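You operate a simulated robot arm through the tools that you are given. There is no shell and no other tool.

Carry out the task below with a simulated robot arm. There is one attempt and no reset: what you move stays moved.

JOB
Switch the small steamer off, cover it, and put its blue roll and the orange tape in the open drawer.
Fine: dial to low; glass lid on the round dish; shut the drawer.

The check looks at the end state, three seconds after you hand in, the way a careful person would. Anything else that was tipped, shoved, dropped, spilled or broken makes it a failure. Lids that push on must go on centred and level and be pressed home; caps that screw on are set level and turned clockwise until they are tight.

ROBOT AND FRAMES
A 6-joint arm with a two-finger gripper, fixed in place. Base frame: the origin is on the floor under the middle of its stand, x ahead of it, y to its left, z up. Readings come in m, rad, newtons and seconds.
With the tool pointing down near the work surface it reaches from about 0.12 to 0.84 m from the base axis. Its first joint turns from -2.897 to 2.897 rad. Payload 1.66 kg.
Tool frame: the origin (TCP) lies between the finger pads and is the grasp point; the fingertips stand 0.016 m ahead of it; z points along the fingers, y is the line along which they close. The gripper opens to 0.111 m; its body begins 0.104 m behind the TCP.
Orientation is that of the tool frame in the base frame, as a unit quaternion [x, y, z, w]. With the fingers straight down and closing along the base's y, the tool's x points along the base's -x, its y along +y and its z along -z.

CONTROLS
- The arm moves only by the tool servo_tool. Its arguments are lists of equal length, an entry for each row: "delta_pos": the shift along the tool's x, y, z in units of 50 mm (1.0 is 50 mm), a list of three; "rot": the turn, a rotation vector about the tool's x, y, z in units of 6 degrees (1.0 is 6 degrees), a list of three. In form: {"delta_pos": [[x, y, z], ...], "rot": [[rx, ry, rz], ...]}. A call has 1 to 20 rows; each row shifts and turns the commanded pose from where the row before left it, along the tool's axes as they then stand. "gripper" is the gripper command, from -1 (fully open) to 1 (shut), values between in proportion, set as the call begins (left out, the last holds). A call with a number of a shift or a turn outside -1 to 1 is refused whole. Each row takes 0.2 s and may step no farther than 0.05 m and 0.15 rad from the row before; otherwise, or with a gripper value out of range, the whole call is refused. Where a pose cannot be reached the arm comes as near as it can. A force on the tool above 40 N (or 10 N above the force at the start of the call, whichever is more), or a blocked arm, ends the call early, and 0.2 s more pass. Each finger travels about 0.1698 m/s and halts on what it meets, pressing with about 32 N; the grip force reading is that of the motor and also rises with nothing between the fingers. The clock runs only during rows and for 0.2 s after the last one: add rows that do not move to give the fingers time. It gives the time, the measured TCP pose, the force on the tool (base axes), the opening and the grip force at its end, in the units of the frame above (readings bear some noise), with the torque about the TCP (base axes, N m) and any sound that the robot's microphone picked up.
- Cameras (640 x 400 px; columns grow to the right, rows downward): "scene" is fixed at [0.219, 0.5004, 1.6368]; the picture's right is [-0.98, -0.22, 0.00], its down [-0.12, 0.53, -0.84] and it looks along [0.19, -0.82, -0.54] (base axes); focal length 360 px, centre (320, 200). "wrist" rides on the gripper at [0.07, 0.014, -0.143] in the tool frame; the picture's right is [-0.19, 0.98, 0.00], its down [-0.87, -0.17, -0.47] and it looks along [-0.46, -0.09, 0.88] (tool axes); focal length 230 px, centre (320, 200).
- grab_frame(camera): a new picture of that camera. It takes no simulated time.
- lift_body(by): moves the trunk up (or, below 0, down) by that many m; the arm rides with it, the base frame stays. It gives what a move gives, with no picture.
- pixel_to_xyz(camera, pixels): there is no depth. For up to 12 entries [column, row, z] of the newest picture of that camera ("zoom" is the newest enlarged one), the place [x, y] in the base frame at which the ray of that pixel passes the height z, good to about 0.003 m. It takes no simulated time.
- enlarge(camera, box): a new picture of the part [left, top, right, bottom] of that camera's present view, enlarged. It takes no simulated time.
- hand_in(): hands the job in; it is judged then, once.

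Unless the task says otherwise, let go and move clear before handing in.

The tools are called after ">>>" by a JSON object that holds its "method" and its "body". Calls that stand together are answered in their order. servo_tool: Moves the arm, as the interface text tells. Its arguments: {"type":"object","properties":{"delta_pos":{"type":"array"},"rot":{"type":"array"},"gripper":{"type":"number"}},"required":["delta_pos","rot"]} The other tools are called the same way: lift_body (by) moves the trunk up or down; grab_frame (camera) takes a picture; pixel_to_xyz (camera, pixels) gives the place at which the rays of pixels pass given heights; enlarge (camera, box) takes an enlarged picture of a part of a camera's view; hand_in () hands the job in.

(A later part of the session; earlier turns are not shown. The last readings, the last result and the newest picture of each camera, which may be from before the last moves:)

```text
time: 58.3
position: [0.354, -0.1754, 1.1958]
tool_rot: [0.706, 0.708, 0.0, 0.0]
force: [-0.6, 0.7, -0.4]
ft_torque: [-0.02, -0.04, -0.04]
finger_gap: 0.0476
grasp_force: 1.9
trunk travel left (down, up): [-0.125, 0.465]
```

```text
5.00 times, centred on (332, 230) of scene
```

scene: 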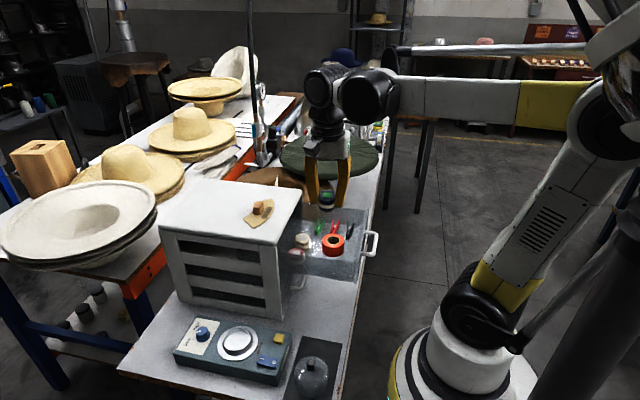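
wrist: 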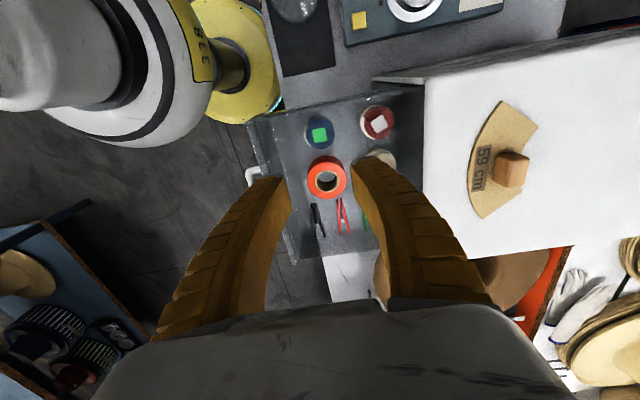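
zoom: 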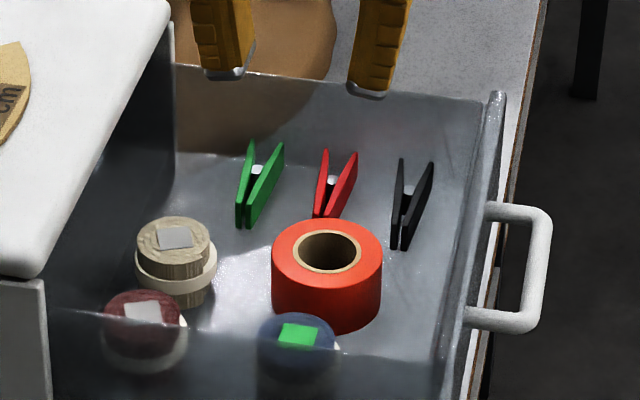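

Tape and blue roll stand in the drawer with pegs and other rolls undisturbed. Next I'll move above the glass lid on the mat and look at its knob.

>>> {"method": "servo_tool", "body": {"delta_pos": [[0.8, -0.03, 0], [0.8, -0.03, 0], [0.8, -0.03, 0], [0.8, -0.03, 0], [0.8, -0.02, 0], [0, 0, 0.7], [0, 0, 0.7], [0, 0, 0.7], [0, 0, 0.7], [0, 0, 0]], "rot": [[0, 0, 0], [0, 0, 0], [0, 0, 0], [0, 0, 0], [0, 0, 0], [0, 0, 0], [0, 0, 0], [0, 0, 0], [0, 0, 0], [0, 0, 0]]}}

>>> {"method": "grab_frame", "body": {"camera": "wrist"}}

>>> {"method": "grab_frame", "body": {"camera": "scene"}}

```text
time: 60.5
position: [0.3471, 0.0273, 1.0554]
tool_rot: [0.707, 0.708, -0.001, -0.001]
force: [0.6, -0.1, -0.5]
ft_torque: [-0.03, 0.01, -0.02]
finger_gap: 0.0476
grasp_force: 1.6
trunk travel left (down, up): [-0.125, 0.465]
```

```text
taken
```

wrist: 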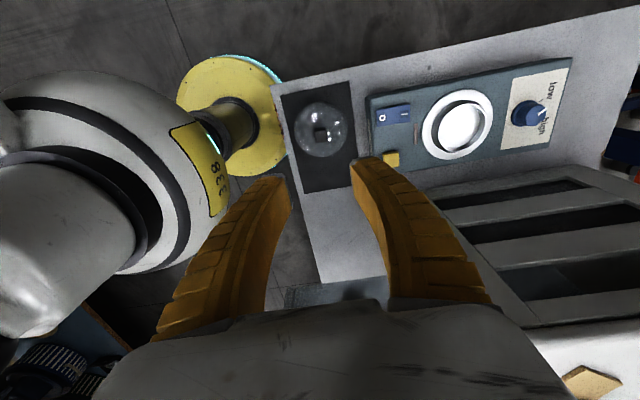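

```text
taken
```

scene: 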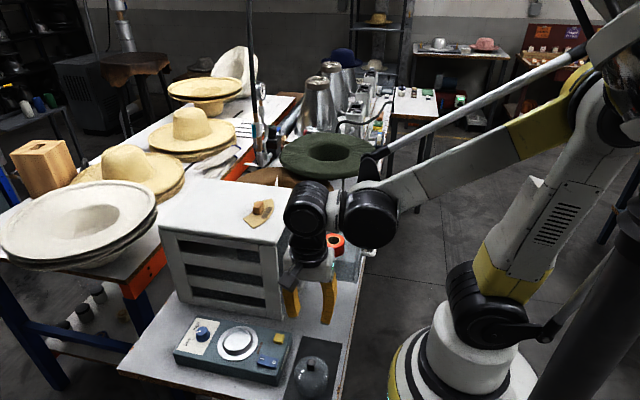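

>>> {"method": "enlarge", "body": {"camera": "wrist", "box": [272, 80, 368, 180]}}

>>> {"method": "enlarge", "body": {"camera": "scene", "box": [280, 340, 350, 400]}}

```text
4.00 times, centred on (320, 130) of wrist
```

zoom: 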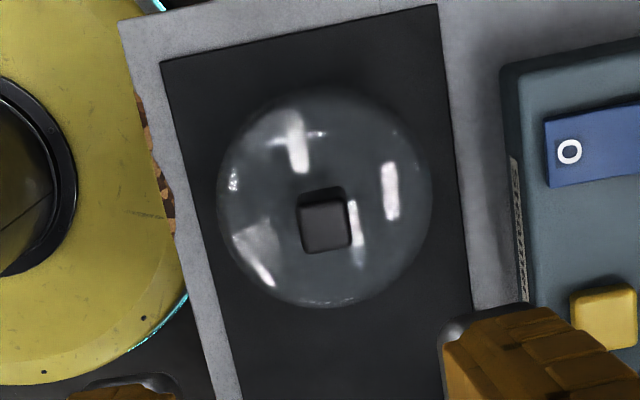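

```text
6.67 times, centred on (315, 370) of scene
```

zoom: 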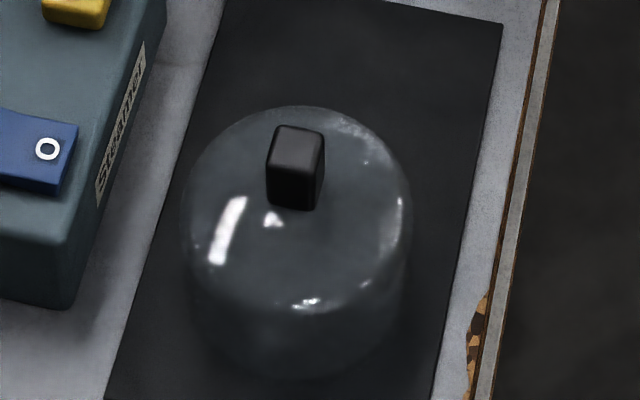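

>>> {"method": "pixel_to_xyz", "body": {"camera": "wrist", "pixels": [[321.5, 136.5, 0.86], [321.5, 136.5, 0.87], [321.5, 136.5, 0.88], [321.5, 136.5, 0.89], [316, 131, 0.87], [326, 130, 0.87], [327.5, 141, 0.87], [317, 143, 0.87], [321, 129.5, 0.8], [321, 129.5, 0.82]]}}

>>> {"method": "pixel_to_xyz", "body": {"camera": "scene", "pixels": [[311.4, 361.6, 0.86], [311.4, 361.6, 0.87], [311.4, 361.6, 0.88], [311.4, 361.6, 0.89], [312, 372, 0.8], [312, 372, 0.82], [312, 372, 0.84]]}}

```text
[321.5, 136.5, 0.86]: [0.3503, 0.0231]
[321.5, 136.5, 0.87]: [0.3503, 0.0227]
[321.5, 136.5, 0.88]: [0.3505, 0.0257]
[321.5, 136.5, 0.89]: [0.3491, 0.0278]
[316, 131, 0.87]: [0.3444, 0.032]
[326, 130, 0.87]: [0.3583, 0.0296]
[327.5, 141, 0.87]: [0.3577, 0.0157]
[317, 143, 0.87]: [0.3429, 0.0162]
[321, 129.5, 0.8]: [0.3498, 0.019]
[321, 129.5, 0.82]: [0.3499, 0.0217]
```

```text
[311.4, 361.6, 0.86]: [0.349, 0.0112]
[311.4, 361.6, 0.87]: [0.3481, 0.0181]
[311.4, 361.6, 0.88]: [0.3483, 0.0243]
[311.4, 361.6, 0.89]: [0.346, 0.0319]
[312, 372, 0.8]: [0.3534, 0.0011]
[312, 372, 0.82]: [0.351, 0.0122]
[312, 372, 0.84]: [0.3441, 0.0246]
```

The knob top is at about (0.350,0.0255,0.880), ~14 mm square and aligned with the tool axes. I'll descend to just above it.

>>> {"method": "servo_tool", "body": {"delta_pos": [[-0.04, 0.06, 0.7], [0, 0, 0.8], [0, 0, 0.8], [0, 0, 0.5], [0, 0, 0.2], [0, 0, 0]], "rot": [[0, 0, 0], [0, 0, 0], [0, 0, 0], [0, 0, 0], [0, 0, 0], [0, 0, 0]]}}

>>> {"method": "grab_frame", "body": {"camera": "wrist"}}

>>> {"method": "enlarge", "body": {"camera": "scene", "box": [270, 330, 350, 400]}}

```text
time: 61.9
position: [0.3481, 0.0243, 0.9037]
tool_rot: [0.707, 0.707, -0.001, 0.0]
force: [1.5, -0.5, 0.1]
ft_torque: [0.0, 0.03, 0.01]
finger_gap: 0.0478
grasp_force: 1.9
trunk travel left (down, up): [-0.125, 0.465]
```

```text
taken
```

wrist: 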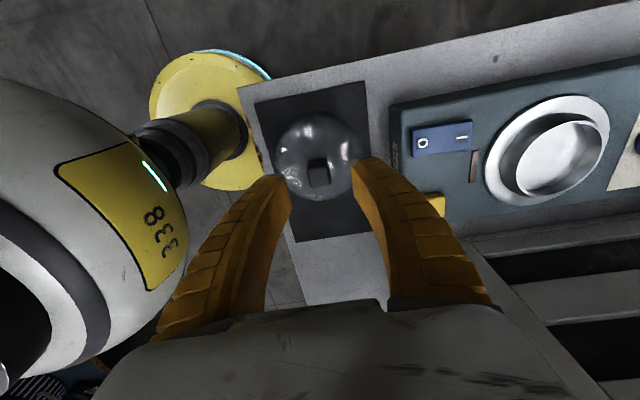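

```text
5.71 times, centred on (310, 365) of scene
```

zoom: 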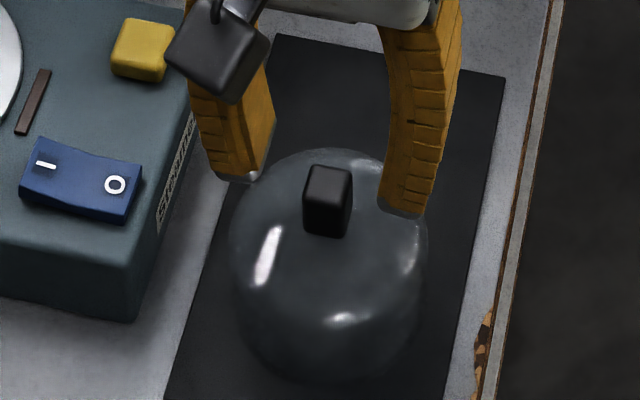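

>>> {"method": "enlarge", "body": {"camera": "wrist", "box": [264, 120, 376, 210]}}

```text
4.44 times, centred on (320, 165) of wrist
```

zoom: 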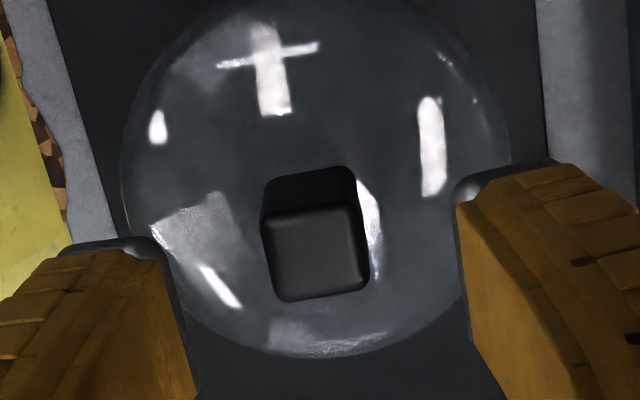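

Knob sits ~3 mm toward tool +x from centre. I'll correct that and descend to TCP ≈0.881.

>>> {"method": "servo_tool", "body": {"delta_pos": [[0.06, 0, 0.1], [0, 0, 0.15], [0, 0, 0.12], [0, 0, 0.08], [0, 0, 0]], "rot": [[0, 0, 0], [0, 0, 0], [0, 0, 0], [0, 0, 0], [0, 0, 0]]}}

>>> {"method": "enlarge", "body": {"camera": "wrist", "box": [264, 120, 376, 220]}}

>>> {"method": "enlarge", "body": {"camera": "scene", "box": [270, 330, 350, 400]}}

```text
time: 63.1
position: [0.3495, 0.0264, 0.887]
tool_rot: [0.707, 0.707, -0.001, -0.001]
force: [0.1, -0.4, -0.8]
ft_torque: [-0.01, -0.01, 0.0]
finger_gap: 0.0478
grasp_force: 1.6
out of reach, approached as far as the arm can: row 4
trunk travel left (down, up): [-0.125, 0.465]
```

```text
4.00 times, centred on (320, 170) of wrist
```

zoom: 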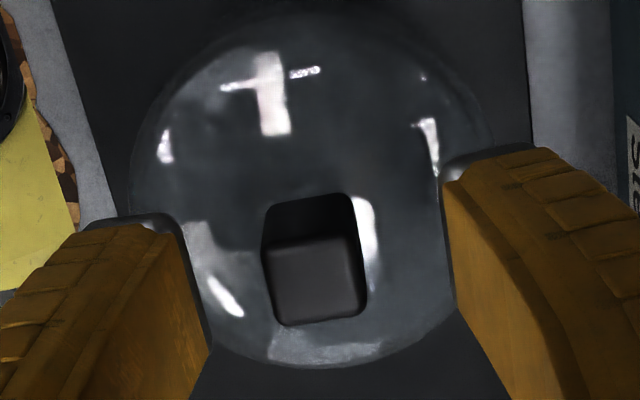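

```text
5.71 times, centred on (310, 365) of scene
```

zoom: 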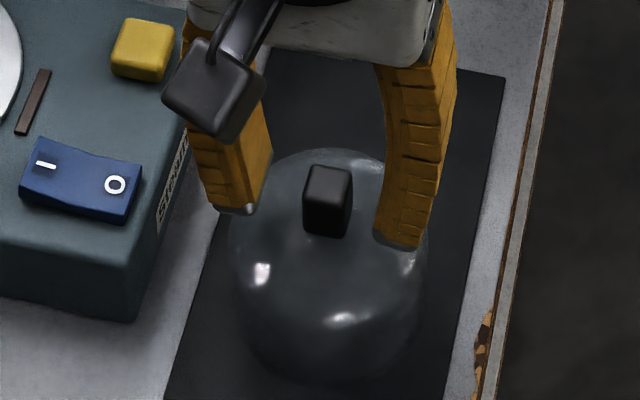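

The arm hit its reach limit at z≈0.887 this close in. I'll raise the tool 5 cm and lower the trunk by 5 cm, to regain downward travel.

>>> {"method": "servo_tool", "body": {"delta_pos": [[0, 0, -0.4], [0, 0, -0.6], [0, 0, 0]], "rot": [[0, 0, 0], [0, 0, 0], [0, 0, 0]]}}

>>> {"method": "lift_body", "body": {"by": -0.04}}

>>> {"method": "grab_frame", "body": {"camera": "wrist"}}

>>> {"method": "grab_frame", "body": {"camera": "scene"}}

```text
time: 63.9
position: [0.3491, 0.0281, 0.9381]
tool_rot: [0.707, 0.708, -0.001, 0.0]
force: [-1.0, 0.0, -0.8]
ft_torque: [-0.01, -0.03, 0.04]
finger_gap: 0.048
grasp_force: 1.4
trunk travel left (down, up): [-0.125, 0.465]
```

```text
time: 64.8
position: [0.349, 0.0284, 0.8978]
tool_rot: [0.706, 0.708, -0.001, -0.001]
force: [-0.3, 0.2, -0.2]
ft_torque: [-0.02, -0.01, 0.03]
finger_gap: 0.0478
grasp_force: 1.7
trunk travel left (down, up): [-0.085, 0.505]
```

```text
taken
```

wrist: 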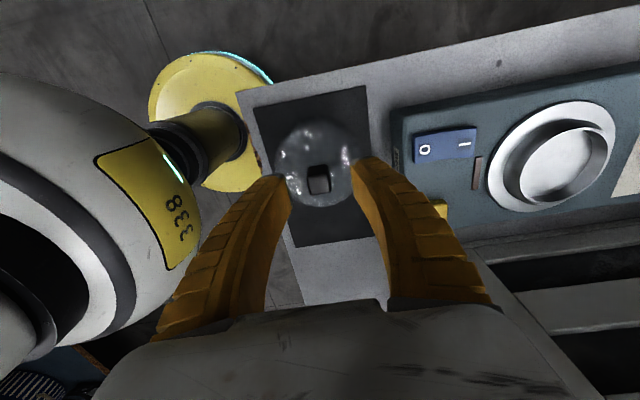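

```text
taken
```

scene: 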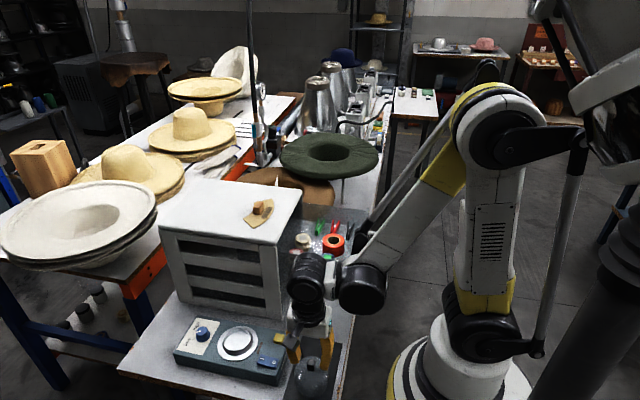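

The trunk lowered cleanly; TCP is at 0.898 and the drawer is untouched. Continue down to the knob.

>>> {"method": "servo_tool", "body": {"delta_pos": [[0, 0, 0.12], [0, 0, 0.12], [0, 0, 0.08], [0, 0, 0]], "rot": [[0, 0, 0], [0, 0, 0], [0, 0, 0], [0, 0, 0]]}}

>>> {"method": "enlarge", "body": {"camera": "wrist", "box": [264, 130, 376, 220]}}

>>> {"method": "enlarge", "body": {"camera": "scene", "box": [270, 330, 350, 400]}}

```text
time: 65.8
position: [0.3487, 0.0275, 0.8822]
tool_rot: [0.707, 0.708, -0.001, -0.001]
force: [0.7, 0.1, 0.4]
ft_torque: [0.01, -0.03, 0.0]
finger_gap: 0.0476
grasp_force: 1.3
trunk travel left (down, up): [-0.085, 0.505]
```

```text
4.44 times, centred on (320, 175) of wrist
```

zoom: 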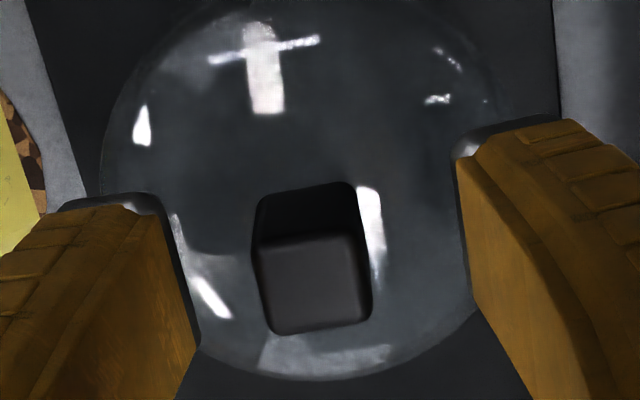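

```text
5.71 times, centred on (310, 365) of scene
```

zoom: 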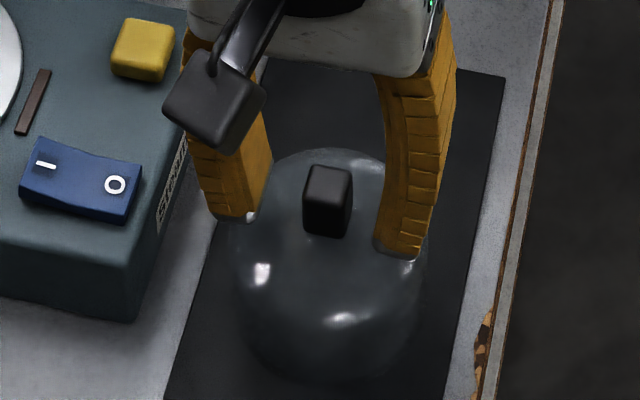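

Aligned: the knob top sits at the TCP. I'll lower 3 mm more and close on it.

>>> {"method": "servo_tool", "body": {"delta_pos": [[0, -0.02, 0.06], [0, 0, 0]], "rot": [[0, 0, 0], [0, 0, 0]]}}

>>> {"method": "servo_tool", "body": {"delta_pos": [[0, 0, 0], [0, 0, 0], [0, 0, 0]], "rot": [[0, 0, 0], [0, 0, 0], [0, 0, 0]], "gripper": 0.9}}

>>> {"method": "enlarge", "body": {"camera": "wrist", "box": [264, 130, 376, 220]}}

>>> {"method": "enlarge", "body": {"camera": "scene", "box": [270, 330, 350, 400]}}

```text
time: 66.3
position: [0.3504, 0.0274, 0.8783]
tool_rot: [0.707, 0.708, -0.001, -0.001]
force: [-0.1, -0.5, 0.0]
ft_torque: [0.03, -0.01, -0.02]
finger_gap: 0.0476
grasp_force: 1.5
trunk travel left (down, up): [-0.085, 0.505]
```

```text
time: 67.2
position: [0.3491, 0.0277, 0.8782]
tool_rot: [0.706, 0.708, 0.0, 0.0]
force: [-1.7, -0.1, 4.3]
ft_torque: [-0.05, 0.05, 0.01]
finger_gap: 0.0134
grasp_force: 31.8
trunk travel left (down, up): [-0.085, 0.505]
```

```text
4.44 times, centred on (320, 175) of wrist
```

zoom: 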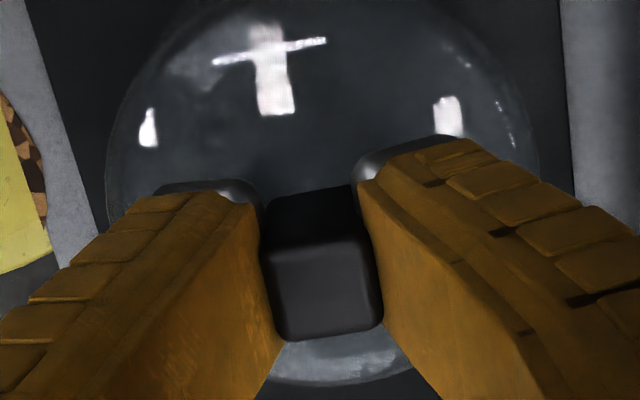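

```text
5.71 times, centred on (310, 365) of scene
```

zoom: 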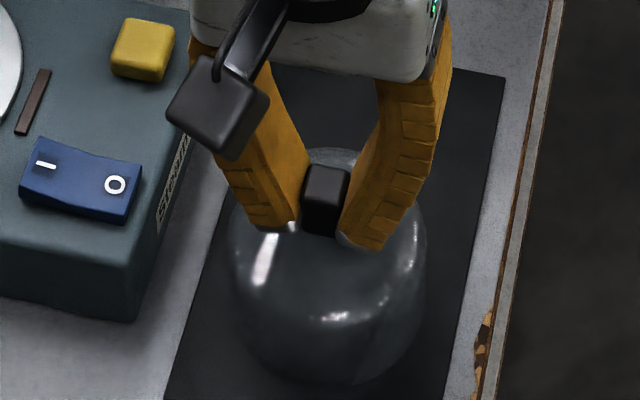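

Knob gripped (gap 0.0134). Lifting the lid slowly.

>>> {"method": "servo_tool", "body": {"delta_pos": [[0, 0, -0.1], [0, 0, -0.3], [0, 0, -0.5], [0, 0, -0.6], [0, 0, -0.6], [0, 0, 0]], "rot": [[0, 0, 0], [0, 0, 0], [0, 0, 0], [0, 0, 0], [0, 0, 0], [0, 0, 0]]}}

>>> {"method": "grab_frame", "body": {"camera": "wrist"}}

>>> {"method": "enlarge", "body": {"camera": "scene", "box": [200, 290, 360, 400]}}

```text
time: 68.5
position: [0.3491, 0.0292, 0.9844]
tool_rot: [0.706, 0.708, -0.001, 0.0]
force: [-0.1, -0.5, -1.1]
ft_torque: [0.01, 0.02, 0.0]
finger_gap: 0.0119
grasp_force: 31.8
trunk travel left (down, up): [-0.085, 0.505]
```

```text
taken
```

wrist: 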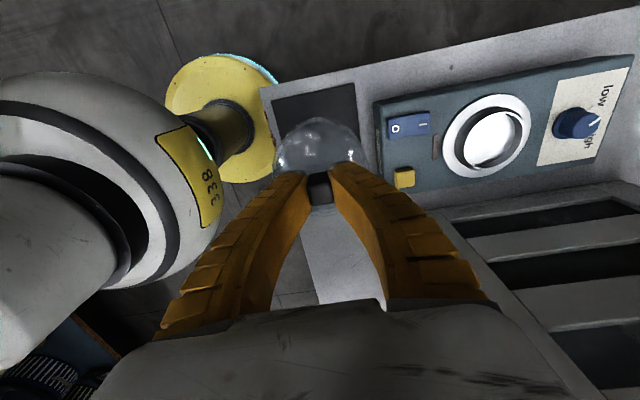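

```text
3.64 times, centred on (280, 345) of scene
```

zoom: 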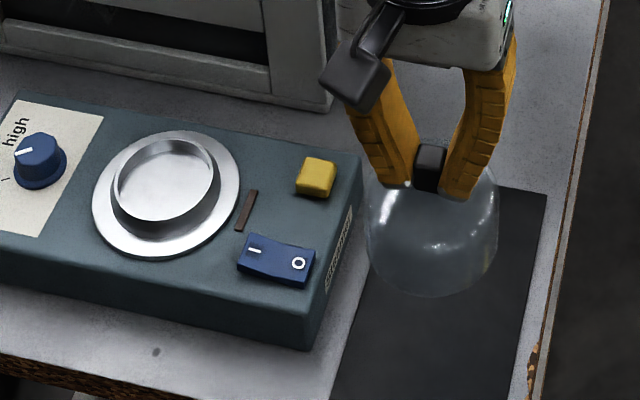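

The lid is up and level. Now I'll measure the empty dish precisely from both views.

>>> {"method": "enlarge", "body": {"camera": "wrist", "box": [430, 80, 550, 190]}}

>>> {"method": "enlarge", "body": {"camera": "scene", "box": [205, 315, 269, 365]}}

```text
3.64 times, centred on (490, 135) of wrist
```

zoom: 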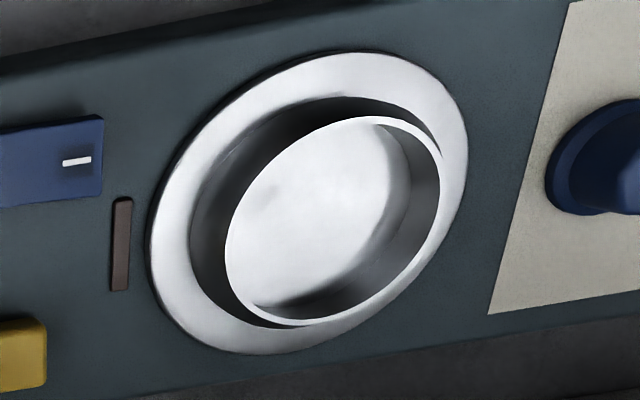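

```text
8.00 times, centred on (237, 340) of scene
```

zoom: 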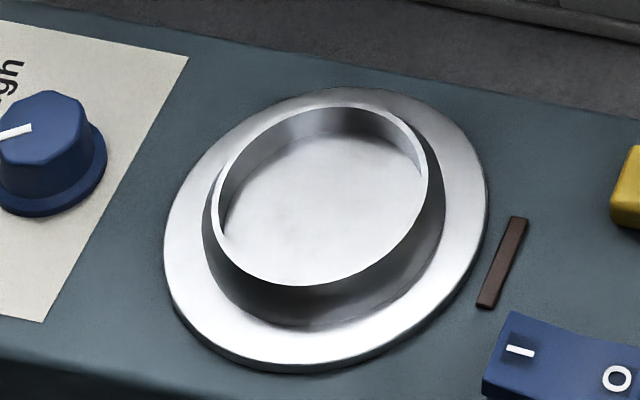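

>>> {"method": "pixel_to_xyz", "body": {"camera": "scene", "pixels": [[237.6, 343.6, 0.845], [237.6, 343.6, 0.845], [237.6, 343.6, 0.845], [237.6, 343.6, 0.845], [237, 339.25, 0.858], [237, 339.25, 0.858], [237, 339.25, 0.858], [237, 339.25, 0.864], [237, 339.25, 0.864], [217.4, 345, 0.845], [257.9, 340, 0.845], [235, 361.5, 0.845]]}}

>>> {"method": "pixel_to_xyz", "body": {"camera": "wrist", "pixels": [[486.7, 135.5, 0.845], [486.7, 135.5, 0.845], [486.7, 135.5, 0.845], [493.7, 141, 0.858], [493.7, 141, 0.858], [493.7, 141, 0.858], [493.7, 141, 0.864], [493.7, 141, 0.864], [493.7, 141, 0.87], [493.7, 141, 0.87]]}}

```text
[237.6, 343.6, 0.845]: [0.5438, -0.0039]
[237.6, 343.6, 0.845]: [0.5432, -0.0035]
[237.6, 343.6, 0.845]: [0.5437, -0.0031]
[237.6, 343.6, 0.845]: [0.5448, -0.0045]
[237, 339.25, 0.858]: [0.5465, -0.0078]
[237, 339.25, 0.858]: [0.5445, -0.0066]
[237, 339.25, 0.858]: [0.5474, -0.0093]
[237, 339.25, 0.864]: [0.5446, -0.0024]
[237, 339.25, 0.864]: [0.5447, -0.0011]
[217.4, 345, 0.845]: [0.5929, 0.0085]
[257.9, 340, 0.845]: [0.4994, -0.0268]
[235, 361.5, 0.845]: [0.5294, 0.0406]
```

```text
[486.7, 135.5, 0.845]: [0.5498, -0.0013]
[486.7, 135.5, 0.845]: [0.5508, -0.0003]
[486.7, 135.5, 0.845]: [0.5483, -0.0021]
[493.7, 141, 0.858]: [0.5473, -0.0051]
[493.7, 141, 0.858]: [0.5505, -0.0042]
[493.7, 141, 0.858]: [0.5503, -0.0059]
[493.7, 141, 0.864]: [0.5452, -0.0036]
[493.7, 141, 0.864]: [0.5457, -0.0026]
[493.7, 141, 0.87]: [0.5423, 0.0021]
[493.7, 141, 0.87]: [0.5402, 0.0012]
```

Dish centre estimates average (0.5465,-0.002), rim ≈0.862, flange ≈0.845. I'll carry the lid over it at the present height and then refine the alignment visually.

>>> {"method": "servo_tool", "body": {"delta_pos": [[-0.089, 0.564, -0.05], [-0.089, 0.564, 0], [-0.089, 0.564, 0], [-0.089, 0.564, 0], [-0.089, 0.564, 0], [-0.089, 0.564, 0], [-0.089, 0.564, 0], [0, 0, 0], [0, 0, 0]], "rot": [[0, 0, 0], [0, 0, 0], [0, 0, 0], [0, 0, 0], [0, 0, 0], [0, 0, 0], [0, 0, 0], [0, 0, 0], [0, 0, 0]]}}

>>> {"method": "grab_frame", "body": {"camera": "wrist"}}

>>> {"method": "enlarge", "body": {"camera": "scene", "box": [190, 290, 286, 365]}}

>>> {"method": "enlarge", "body": {"camera": "wrist", "box": [256, 80, 384, 210]}}

```text
time: 70.5
position: [0.5452, -0.0057, 0.9869]
tool_rot: [0.707, 0.708, -0.001, 0.0]
force: [0.5, 0.0, -0.1]
ft_torque: [0.02, -0.02, -0.02]
finger_gap: 0.0117
grasp_force: 31.7
trunk travel left (down, up): [-0.085, 0.505]
```

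```text
taken
```

wrist: 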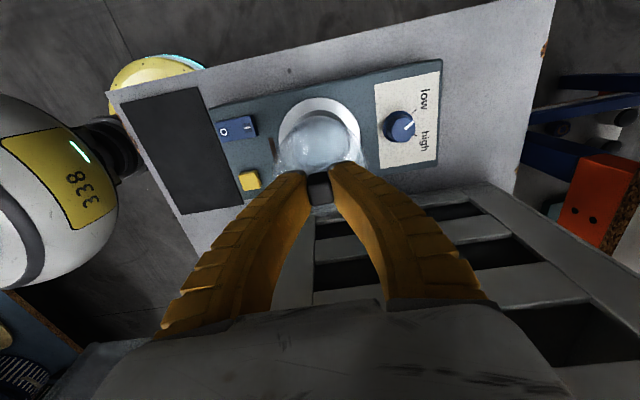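

```text
5.33 times, centred on (238, 328) of scene
```

zoom: 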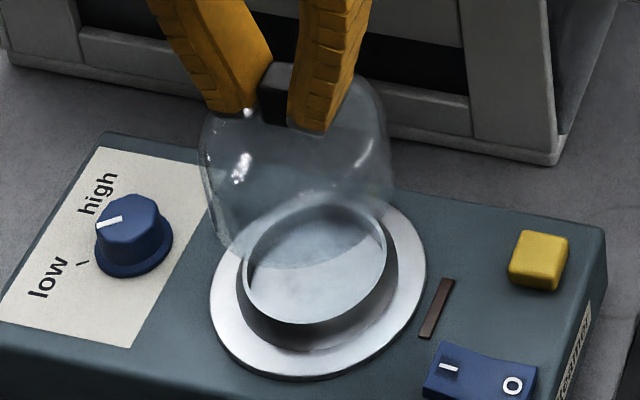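

```text
3.08 times, centred on (320, 145) of wrist
```

zoom: 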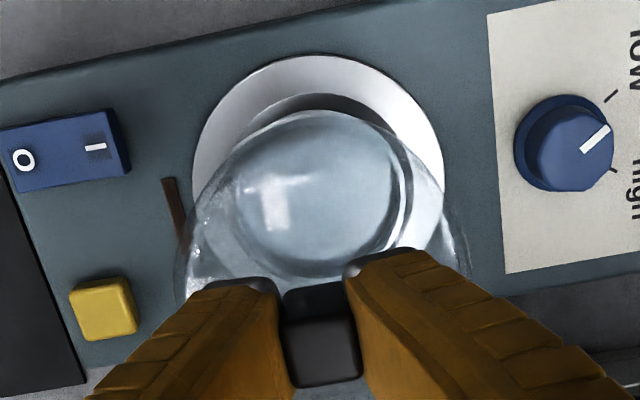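

>>> {"method": "enlarge", "body": {"camera": "scene", "box": [218, 290, 270, 345]}}

>>> {"method": "enlarge", "body": {"camera": "wrist", "box": [290, 100, 354, 160]}}

```text
7.27 times, centred on (244, 318) of scene
```

zoom: 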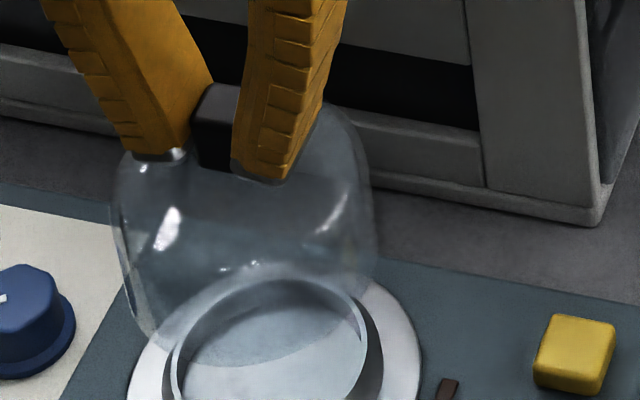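

```text
6.67 times, centred on (322, 130) of wrist
```

zoom: 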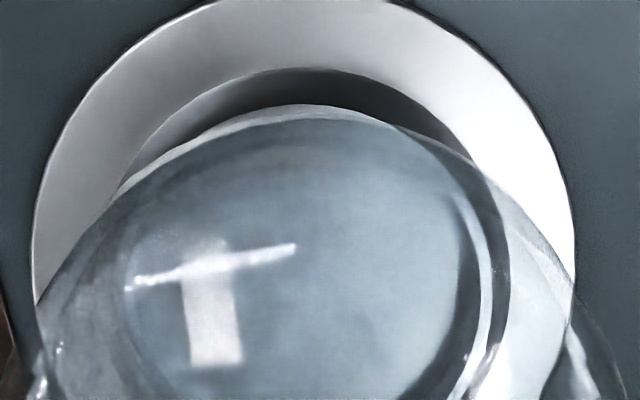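

The scene projection of the TCP matches the knob, so calibration is good. I'll shift ~3 mm in +y, and lower so that the lid's bottom edge is just ~1 cm above the rim, for a parallax-free comparison.

>>> {"method": "servo_tool", "body": {"delta_pos": [[0.06, 0.02, 0.2], [0, 0, 0.3], [0, 0, 0.2], [0, 0, 0]], "rot": [[0, 0, 0], [0, 0, 0], [0, 0, 0], [0, 0, 0]]}}

>>> {"method": "enlarge", "body": {"camera": "scene", "box": [205, 305, 275, 365]}}

>>> {"method": "enlarge", "body": {"camera": "wrist", "box": [264, 90, 384, 200]}}

```text
time: 71.5
position: [0.5472, -0.0004, 0.9507]
tool_rot: [0.706, 0.708, 0.0, 0.0]
force: [0.4, 0.1, -0.9]
ft_torque: [0.01, 0.01, -0.01]
finger_gap: 0.0118
grasp_force: 32.1
trunk travel left (down, up): [-0.085, 0.505]
```

```text
6.67 times, centred on (240, 335) of scene
```

zoom: 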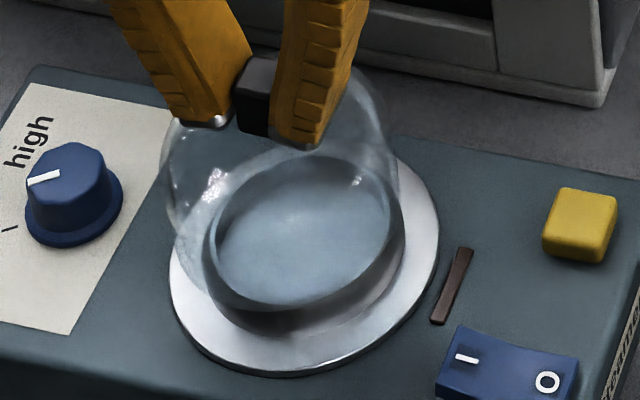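

```text
3.64 times, centred on (324, 145) of wrist
```

zoom: 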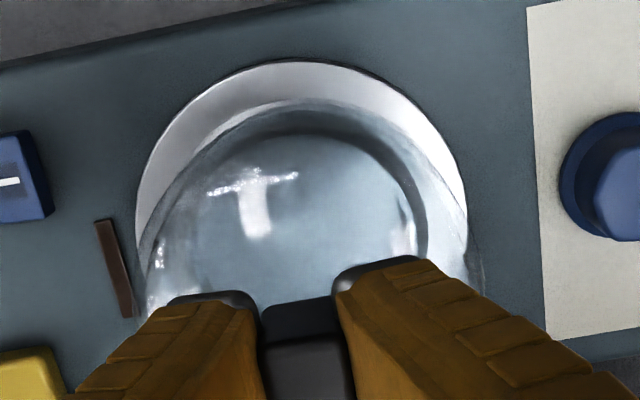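

>>> {"method": "enlarge", "body": {"camera": "scene", "box": [212, 322, 262, 362]}}

>>> {"method": "enlarge", "body": {"camera": "wrist", "box": [284, 100, 364, 160]}}

```text
10.00 times, centred on (237, 342) of scene
```

zoom: 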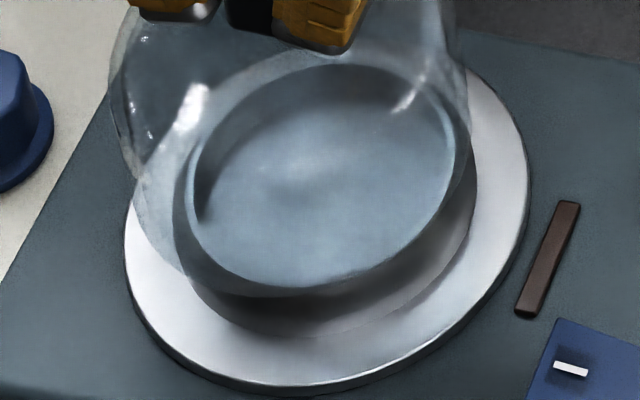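

```text
6.67 times, centred on (324, 130) of wrist
```

zoom: 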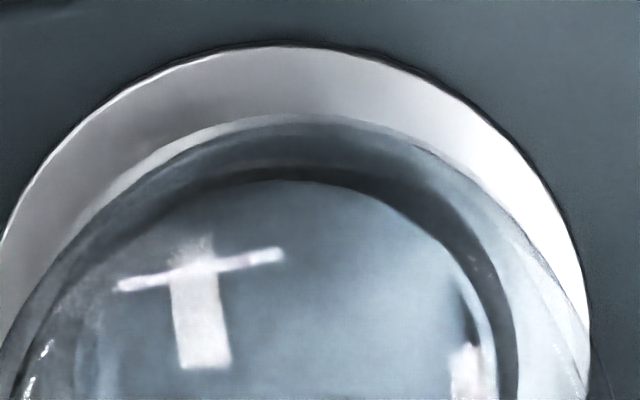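

Comparing predicted and observed ring positions, the dish lies about 4.5 mm toward base -y and ~1.5 mm toward -x of the lid axis. I'll apply that shift and re-check before lowering.

>>> {"method": "servo_tool", "body": {"delta_pos": [[-0.08, -0.03, 0], [0, 0, 0], [0, 0, 0]], "rot": [[0, 0, 0], [0, 0, 0], [0, 0, 0]]}}

>>> {"method": "enlarge", "body": {"camera": "wrist", "box": [264, 90, 384, 200]}}

>>> {"method": "enlarge", "body": {"camera": "scene", "box": [212, 315, 262, 362]}}

```text
time: 72.3
position: [0.5462, -0.005, 0.9516]
tool_rot: [0.706, 0.708, -0.001, 0.0]
force: [-0.1, 0.3, -0.8]
ft_torque: [0.01, 0.01, 0.01]
finger_gap: 0.0116
grasp_force: 31.7
trunk travel left (down, up): [-0.085, 0.505]
```

```text
3.64 times, centred on (324, 145) of wrist
```

zoom: 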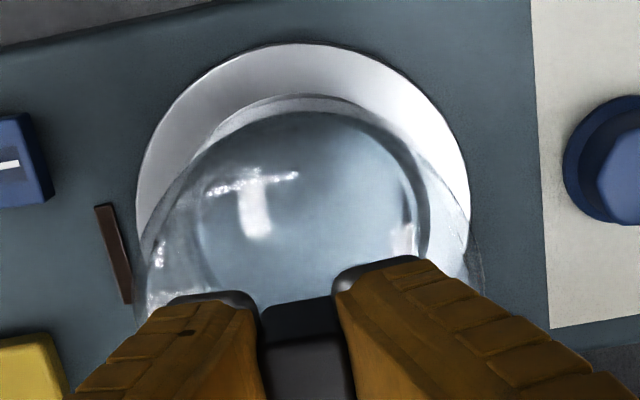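

```text
8.51 times, centred on (237, 338) of scene
```

zoom: 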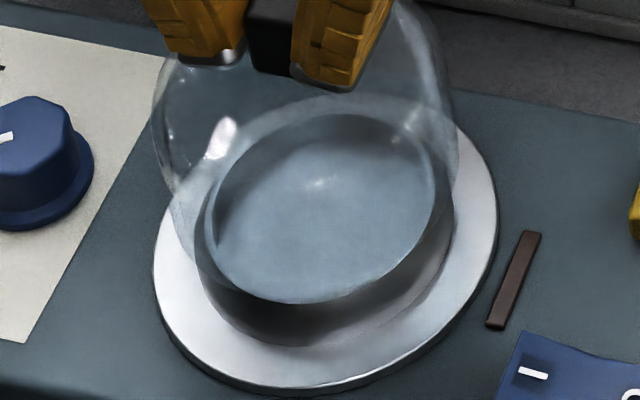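

Now the flange extremes (136–470 px) and apex match a centred lid within ~1 mm. I'll lower in small steps and watch for contact.

>>> {"method": "servo_tool", "body": {"delta_pos": [[0.01, 0, 0.08], [0, 0, 0.06], [0, 0, 0.04], [0, 0, 0]], "rot": [[0, 0, 0], [0, 0, 0], [0, 0, 0], [0, 0, 0]]}}

>>> {"method": "enlarge", "body": {"camera": "wrist", "box": [264, 90, 384, 200]}}

>>> {"method": "enlarge", "body": {"camera": "scene", "box": [212, 315, 262, 362]}}

```text
time: 73.3
position: [0.5453, -0.0044, 0.9428]
tool_rot: [0.706, 0.708, 0.0, -0.001]
force: [0.1, 0.2, -2.3]
ft_torque: [0.04, -0.01, -0.02]
finger_gap: 0.0117
grasp_force: 32.3
trunk travel left (down, up): [-0.085, 0.505]
```

```text
3.64 times, centred on (324, 145) of wrist
```

zoom: 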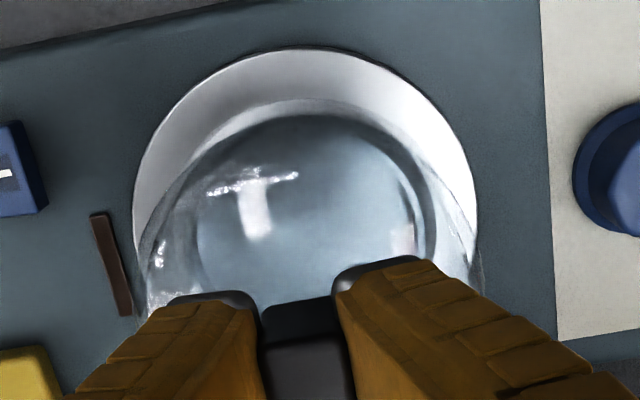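

```text
8.51 times, centred on (237, 338) of scene
```

zoom: 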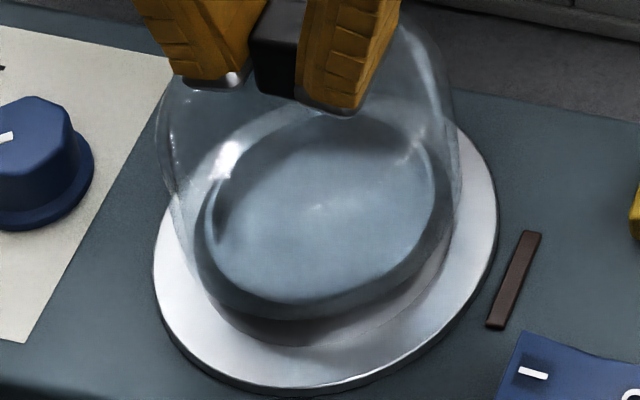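

Still free (no contact). Continuing down in 3 mm steps.

>>> {"method": "servo_tool", "body": {"delta_pos": [[0, 0, 0.06], [0, 0, 0.06], [0, 0, 0]], "rot": [[0, 0, 0], [0, 0, 0], [0, 0, 0]]}}

>>> {"method": "enlarge", "body": {"camera": "wrist", "box": [264, 90, 384, 200]}}

>>> {"method": "enlarge", "body": {"camera": "scene", "box": [212, 315, 262, 362]}}

```text
time: 74.2
position: [0.5453, -0.0051, 0.9371]
tool_rot: [0.706, 0.708, 0.0, 0.0]
force: [-0.3, -0.4, -0.5]
ft_torque: [0.0, -0.03, -0.01]
finger_gap: 0.0116
grasp_force: 32.4
trunk travel left (down, up): [-0.085, 0.505]
```

```text
3.64 times, centred on (324, 145) of wrist
```

zoom: 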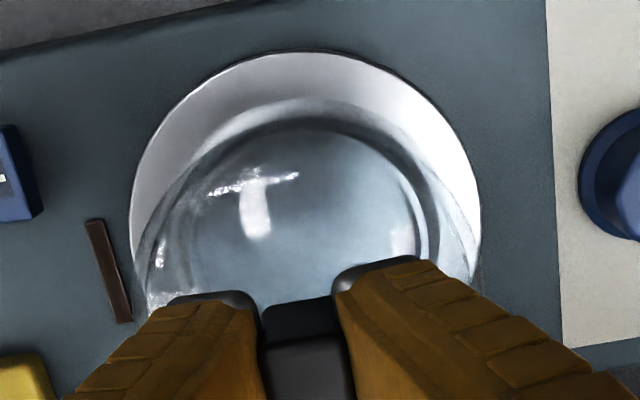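

```text
8.51 times, centred on (237, 338) of scene
```

zoom: 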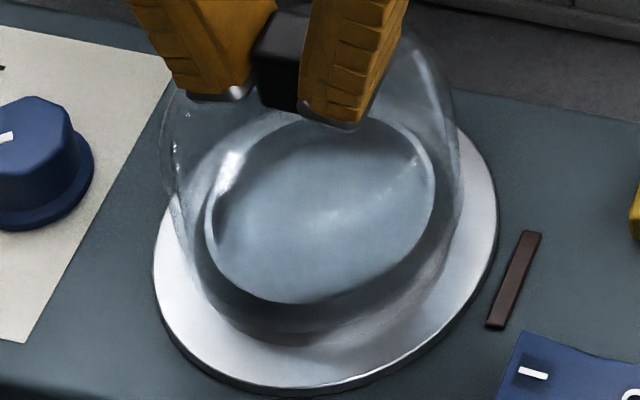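

The lid is passing over the rim with no contact, and remains centred within ~1 mm. Continuing down.

>>> {"method": "servo_tool", "body": {"delta_pos": [[-0.01, 0, 0.06], [0, 0, 0.06], [0, 0, 0.04], [0, 0, 0]], "rot": [[0, 0, 0], [0, 0, 0], [0, 0, 0], [0, 0, 0]]}}

>>> {"method": "enlarge", "body": {"camera": "wrist", "box": [264, 90, 384, 200]}}

>>> {"method": "enlarge", "body": {"camera": "scene", "box": [212, 315, 262, 362]}}

```text
time: 75.2
position: [0.5445, -0.0042, 0.9277]
tool_rot: [0.706, 0.708, 0.0, -0.001]
force: [-0.4, 8.4, 2.2]
ft_torque: [0.6, 0.0, -0.01]
finger_gap: 0.0113
grasp_force: 31.8
trunk travel left (down, up): [-0.085, 0.505]
```

```text
3.64 times, centred on (324, 145) of wrist
```

zoom: 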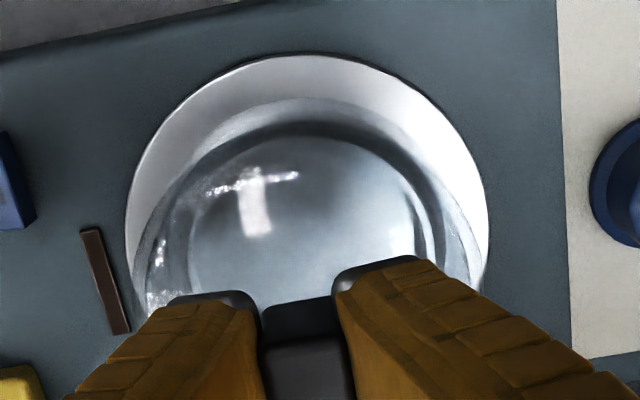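

```text
8.51 times, centred on (237, 338) of scene
```

zoom: 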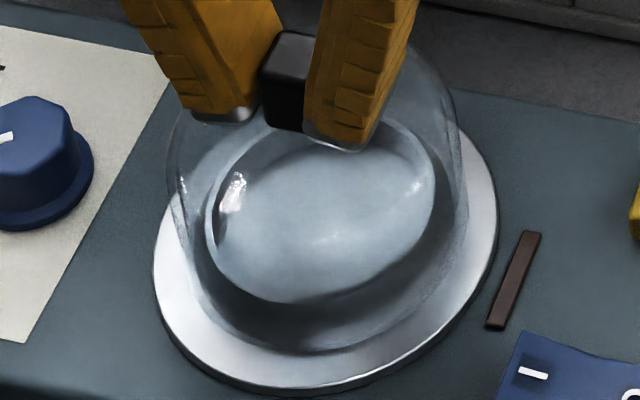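

There's an 8.4 N side force in +y acting at the lid's bottom edge, so the lid is slightly too far toward -y. I'll shift +y by ~1 mm.

>>> {"method": "servo_tool", "body": {"delta_pos": [[0.02, 0, 0], [0, 0, 0]], "rot": [[0, 0, 0], [0, 0, 0]]}}

```text
time: 75.8
position: [0.5457, -0.0044, 0.9284]
tool_rot: [0.706, 0.708, -0.001, -0.001]
force: [-0.4, 1.9, 0.4]
ft_torque: [0.13, 0.06, -0.02]
finger_gap: 0.0112
grasp_force: 31.9
trunk travel left (down, up): [-0.085, 0.505]
```

>>> {"method": "servo_tool", "body": {"delta_pos": [[0.008, 0, 0.02], [0, 0, 0.02], [0, 0, 0]], "rot": [[0, 0, 0], [0, 0, 0], [0, 0, 0]]}}

```text
time: 76.5
position: [0.5459, -0.0026, 0.926]
tool_rot: [0.707, 0.708, -0.001, -0.001]
force: [-1.6, 4.5, 3.9]
ft_torque: [0.07, 0.0, -0.03]
finger_gap: 0.0113
grasp_force: 31.7
trunk travel left (down, up): [-0.085, 0.505]
heard: snap
```

A "snap" was heard with only a few newtons, probably the lid seating. I'll look at it closely.

>>> {"method": "enlarge", "body": {"camera": "wrist", "box": [264, 90, 384, 200]}}

>>> {"method": "enlarge", "body": {"camera": "scene", "box": [212, 315, 262, 362]}}

>>> {"method": "enlarge", "body": {"camera": "scene", "box": [160, 290, 350, 400]}}

```text
3.64 times, centred on (324, 145) of wrist
```

zoom: 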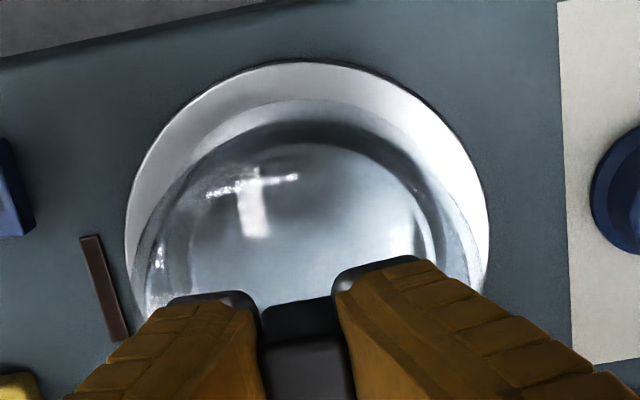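

```text
8.51 times, centred on (237, 338) of scene
```

zoom: 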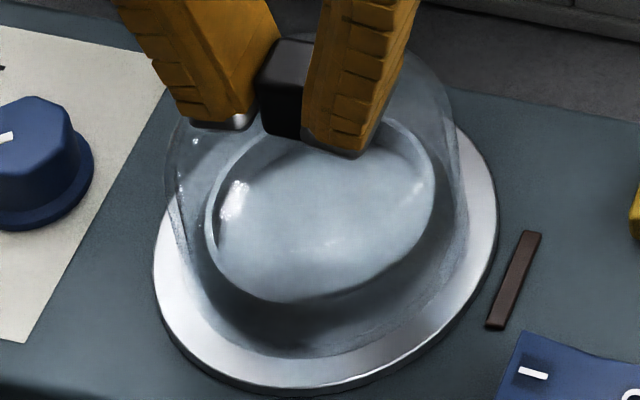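

```text
3.37 times, centred on (255, 345) of scene
```

zoom: 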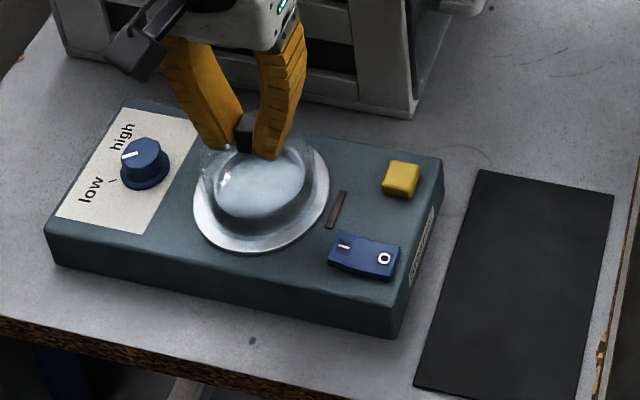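

The lid looks intact and seated around the rim. I'll press down gently a bit more to make sure it is home.

>>> {"method": "servo_tool", "body": {"delta_pos": [[0, 0, 0.02], [0, 0, 0.02], [0, 0, 0]], "rot": [[0, 0, 0], [0, 0, 0], [0, 0, 0]]}}

```text
time: 77.3
position: [0.5452, -0.0031, 0.924]
tool_rot: [0.707, 0.707, 0.0, 0.001]
force: [5.5, 5.8, 17.7]
ft_torque: [-0.08, -0.06, 0.02]
finger_gap: 0.0131
grasp_force: 31.9
trunk travel left (down, up): [-0.085, 0.505]
```

Seated: 17.7 N downward reaction at TCP z 0.924, matching the lid resting on the flange. I'll relieve the push by 1 mm, then open.

>>> {"method": "servo_tool", "body": {"delta_pos": [[0, 0, -0.025], [0, 0, 0]], "rot": [[0, 0, 0], [0, 0, 0]]}}

>>> {"method": "servo_tool", "body": {"delta_pos": [[0, 0, 0], [0, 0, 0], [0, 0, 0]], "rot": [[0, 0, 0], [0, 0, 0], [0, 0, 0]], "gripper": 0.2}}

>>> {"method": "enlarge", "body": {"camera": "wrist", "box": [264, 90, 384, 210]}}

>>> {"method": "enlarge", "body": {"camera": "scene", "box": [207, 305, 271, 360]}}

```text
time: 78.0
position: [0.5433, -0.003, 0.9255]
tool_rot: [0.707, 0.707, -0.001, 0.001]
force: [0.9, 3.5, -0.9]
ft_torque: [0.31, 0.01, 0.04]
finger_gap: 0.0133
grasp_force: 32.5
trunk travel left (down, up): [-0.085, 0.505]
heard: snap
```

```text
time: 78.8
position: [0.5453, -0.005, 0.9261]
tool_rot: [0.707, 0.708, -0.001, -0.001]
force: [0.4, -0.1, 0.8]
ft_torque: [0.04, 0.01, 0.0]
finger_gap: 0.0467
grasp_force: 1.0
trunk travel left (down, up): [-0.085, 0.505]
heard: snap
```

```text
3.33 times, centred on (324, 150) of wrist
```

zoom: 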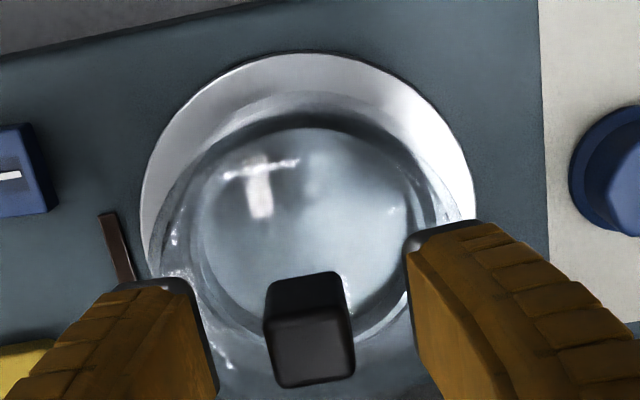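

```text
7.27 times, centred on (239, 332) of scene
```

zoom: 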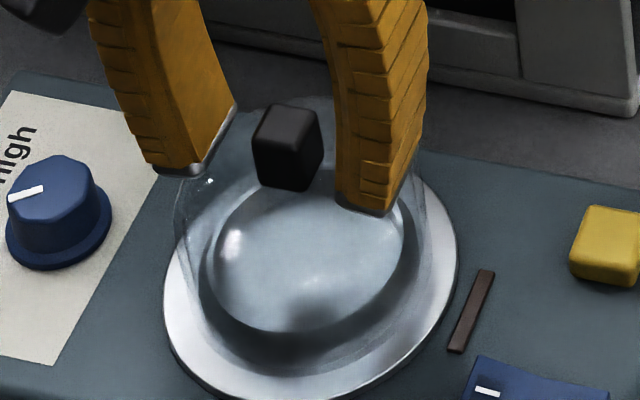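

The lid was released; snaps were heard as it settled. I'll rise, close the fingers and press the knob from above to make sure that it's home.

>>> {"method": "servo_tool", "body": {"delta_pos": [[0, 0, -0.3], [0, 0, -0.6], [0, 0, -0.8], [0, 0, -0.6], [0, 0, 0]], "rot": [[0, 0, 0], [0, 0, 0], [0, 0, 0], [0, 0, 0], [0, 0, 0]]}}

>>> {"method": "enlarge", "body": {"camera": "scene", "box": [207, 310, 271, 360]}}

>>> {"method": "enlarge", "body": {"camera": "wrist", "box": [270, 90, 370, 190]}}

```text
time: 80.0
position: [0.5442, -0.0048, 1.0407]
tool_rot: [0.707, 0.707, -0.001, 0.0]
force: [0.8, 0.4, 0.2]
ft_torque: [0.02, -0.03, 0.01]
finger_gap: 0.0465
grasp_force: 2.2
trunk travel left (down, up): [-0.085, 0.505]
```

```text
8.00 times, centred on (239, 335) of scene
```

zoom: 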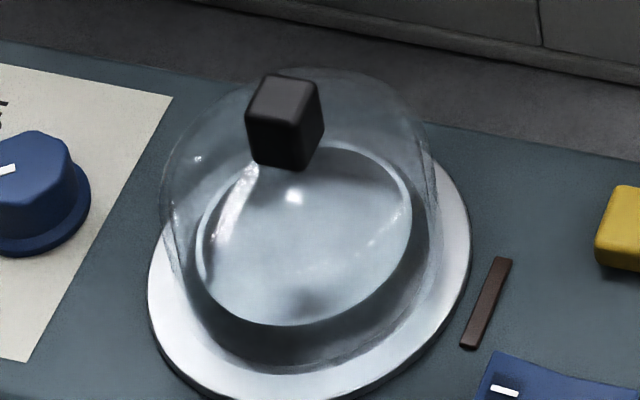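

```text
4.00 times, centred on (320, 140) of wrist
```

zoom: 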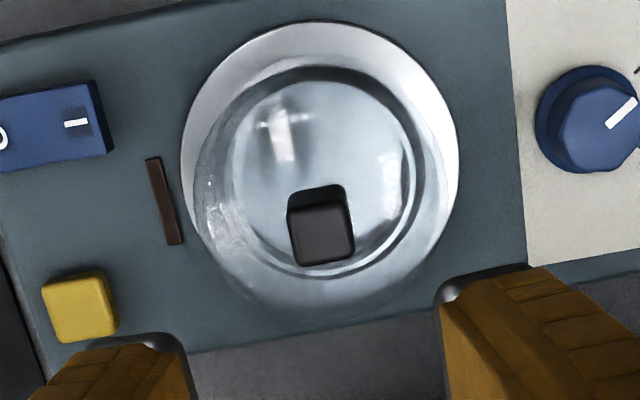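

The lid looks centred on the flange (gaps ~30 px each side). Now I'll close the fingers and press the knob top gently.

>>> {"method": "servo_tool", "body": {"delta_pos": [[0, 0.03, 0], [0, 0, 0], [0, 0, 0.5], [0, 0, 0.6], [0, 0, 0.5], [0, 0, 0]], "rot": [[0, 0, 0], [0, 0, 0], [0, 0, 0], [0, 0, 0], [0, 0, 0], [0, 0, 0]], "gripper": 1}}

>>> {"method": "enlarge", "body": {"camera": "scene", "box": [207, 300, 271, 350]}}

>>> {"method": "enlarge", "body": {"camera": "wrist", "box": [270, 110, 370, 200]}}

```text
time: 81.3
position: [0.549, -0.0044, 0.9592]
tool_rot: [0.707, 0.708, -0.001, -0.001]
force: [0.3, -0.2, 0.2]
ft_torque: [-0.01, 0.01, 0.01]
finger_gap: 0.0
grasp_force: 28.5
trunk travel left (down, up): [-0.085, 0.505]
```

```text
8.00 times, centred on (239, 325) of scene
```

zoom: 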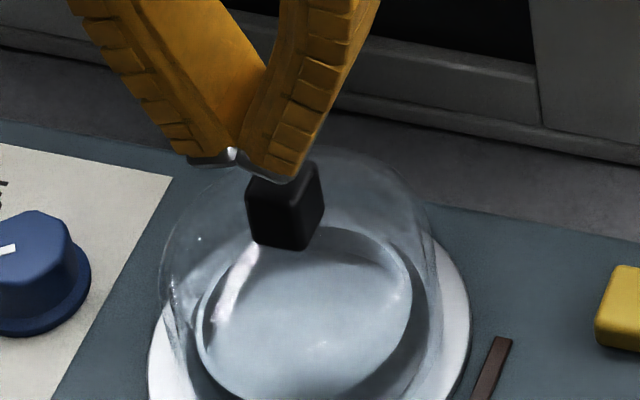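

```text
4.44 times, centred on (320, 155) of wrist
```

zoom: 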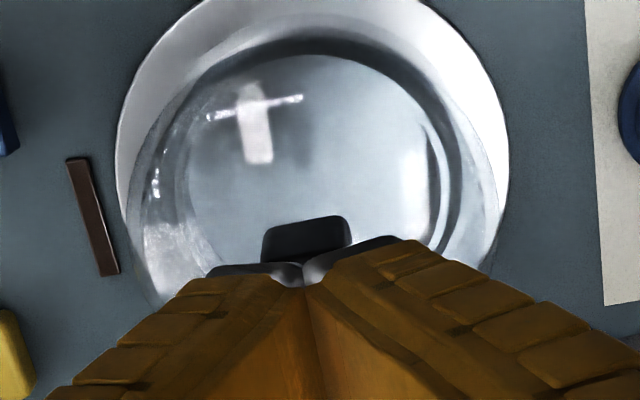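

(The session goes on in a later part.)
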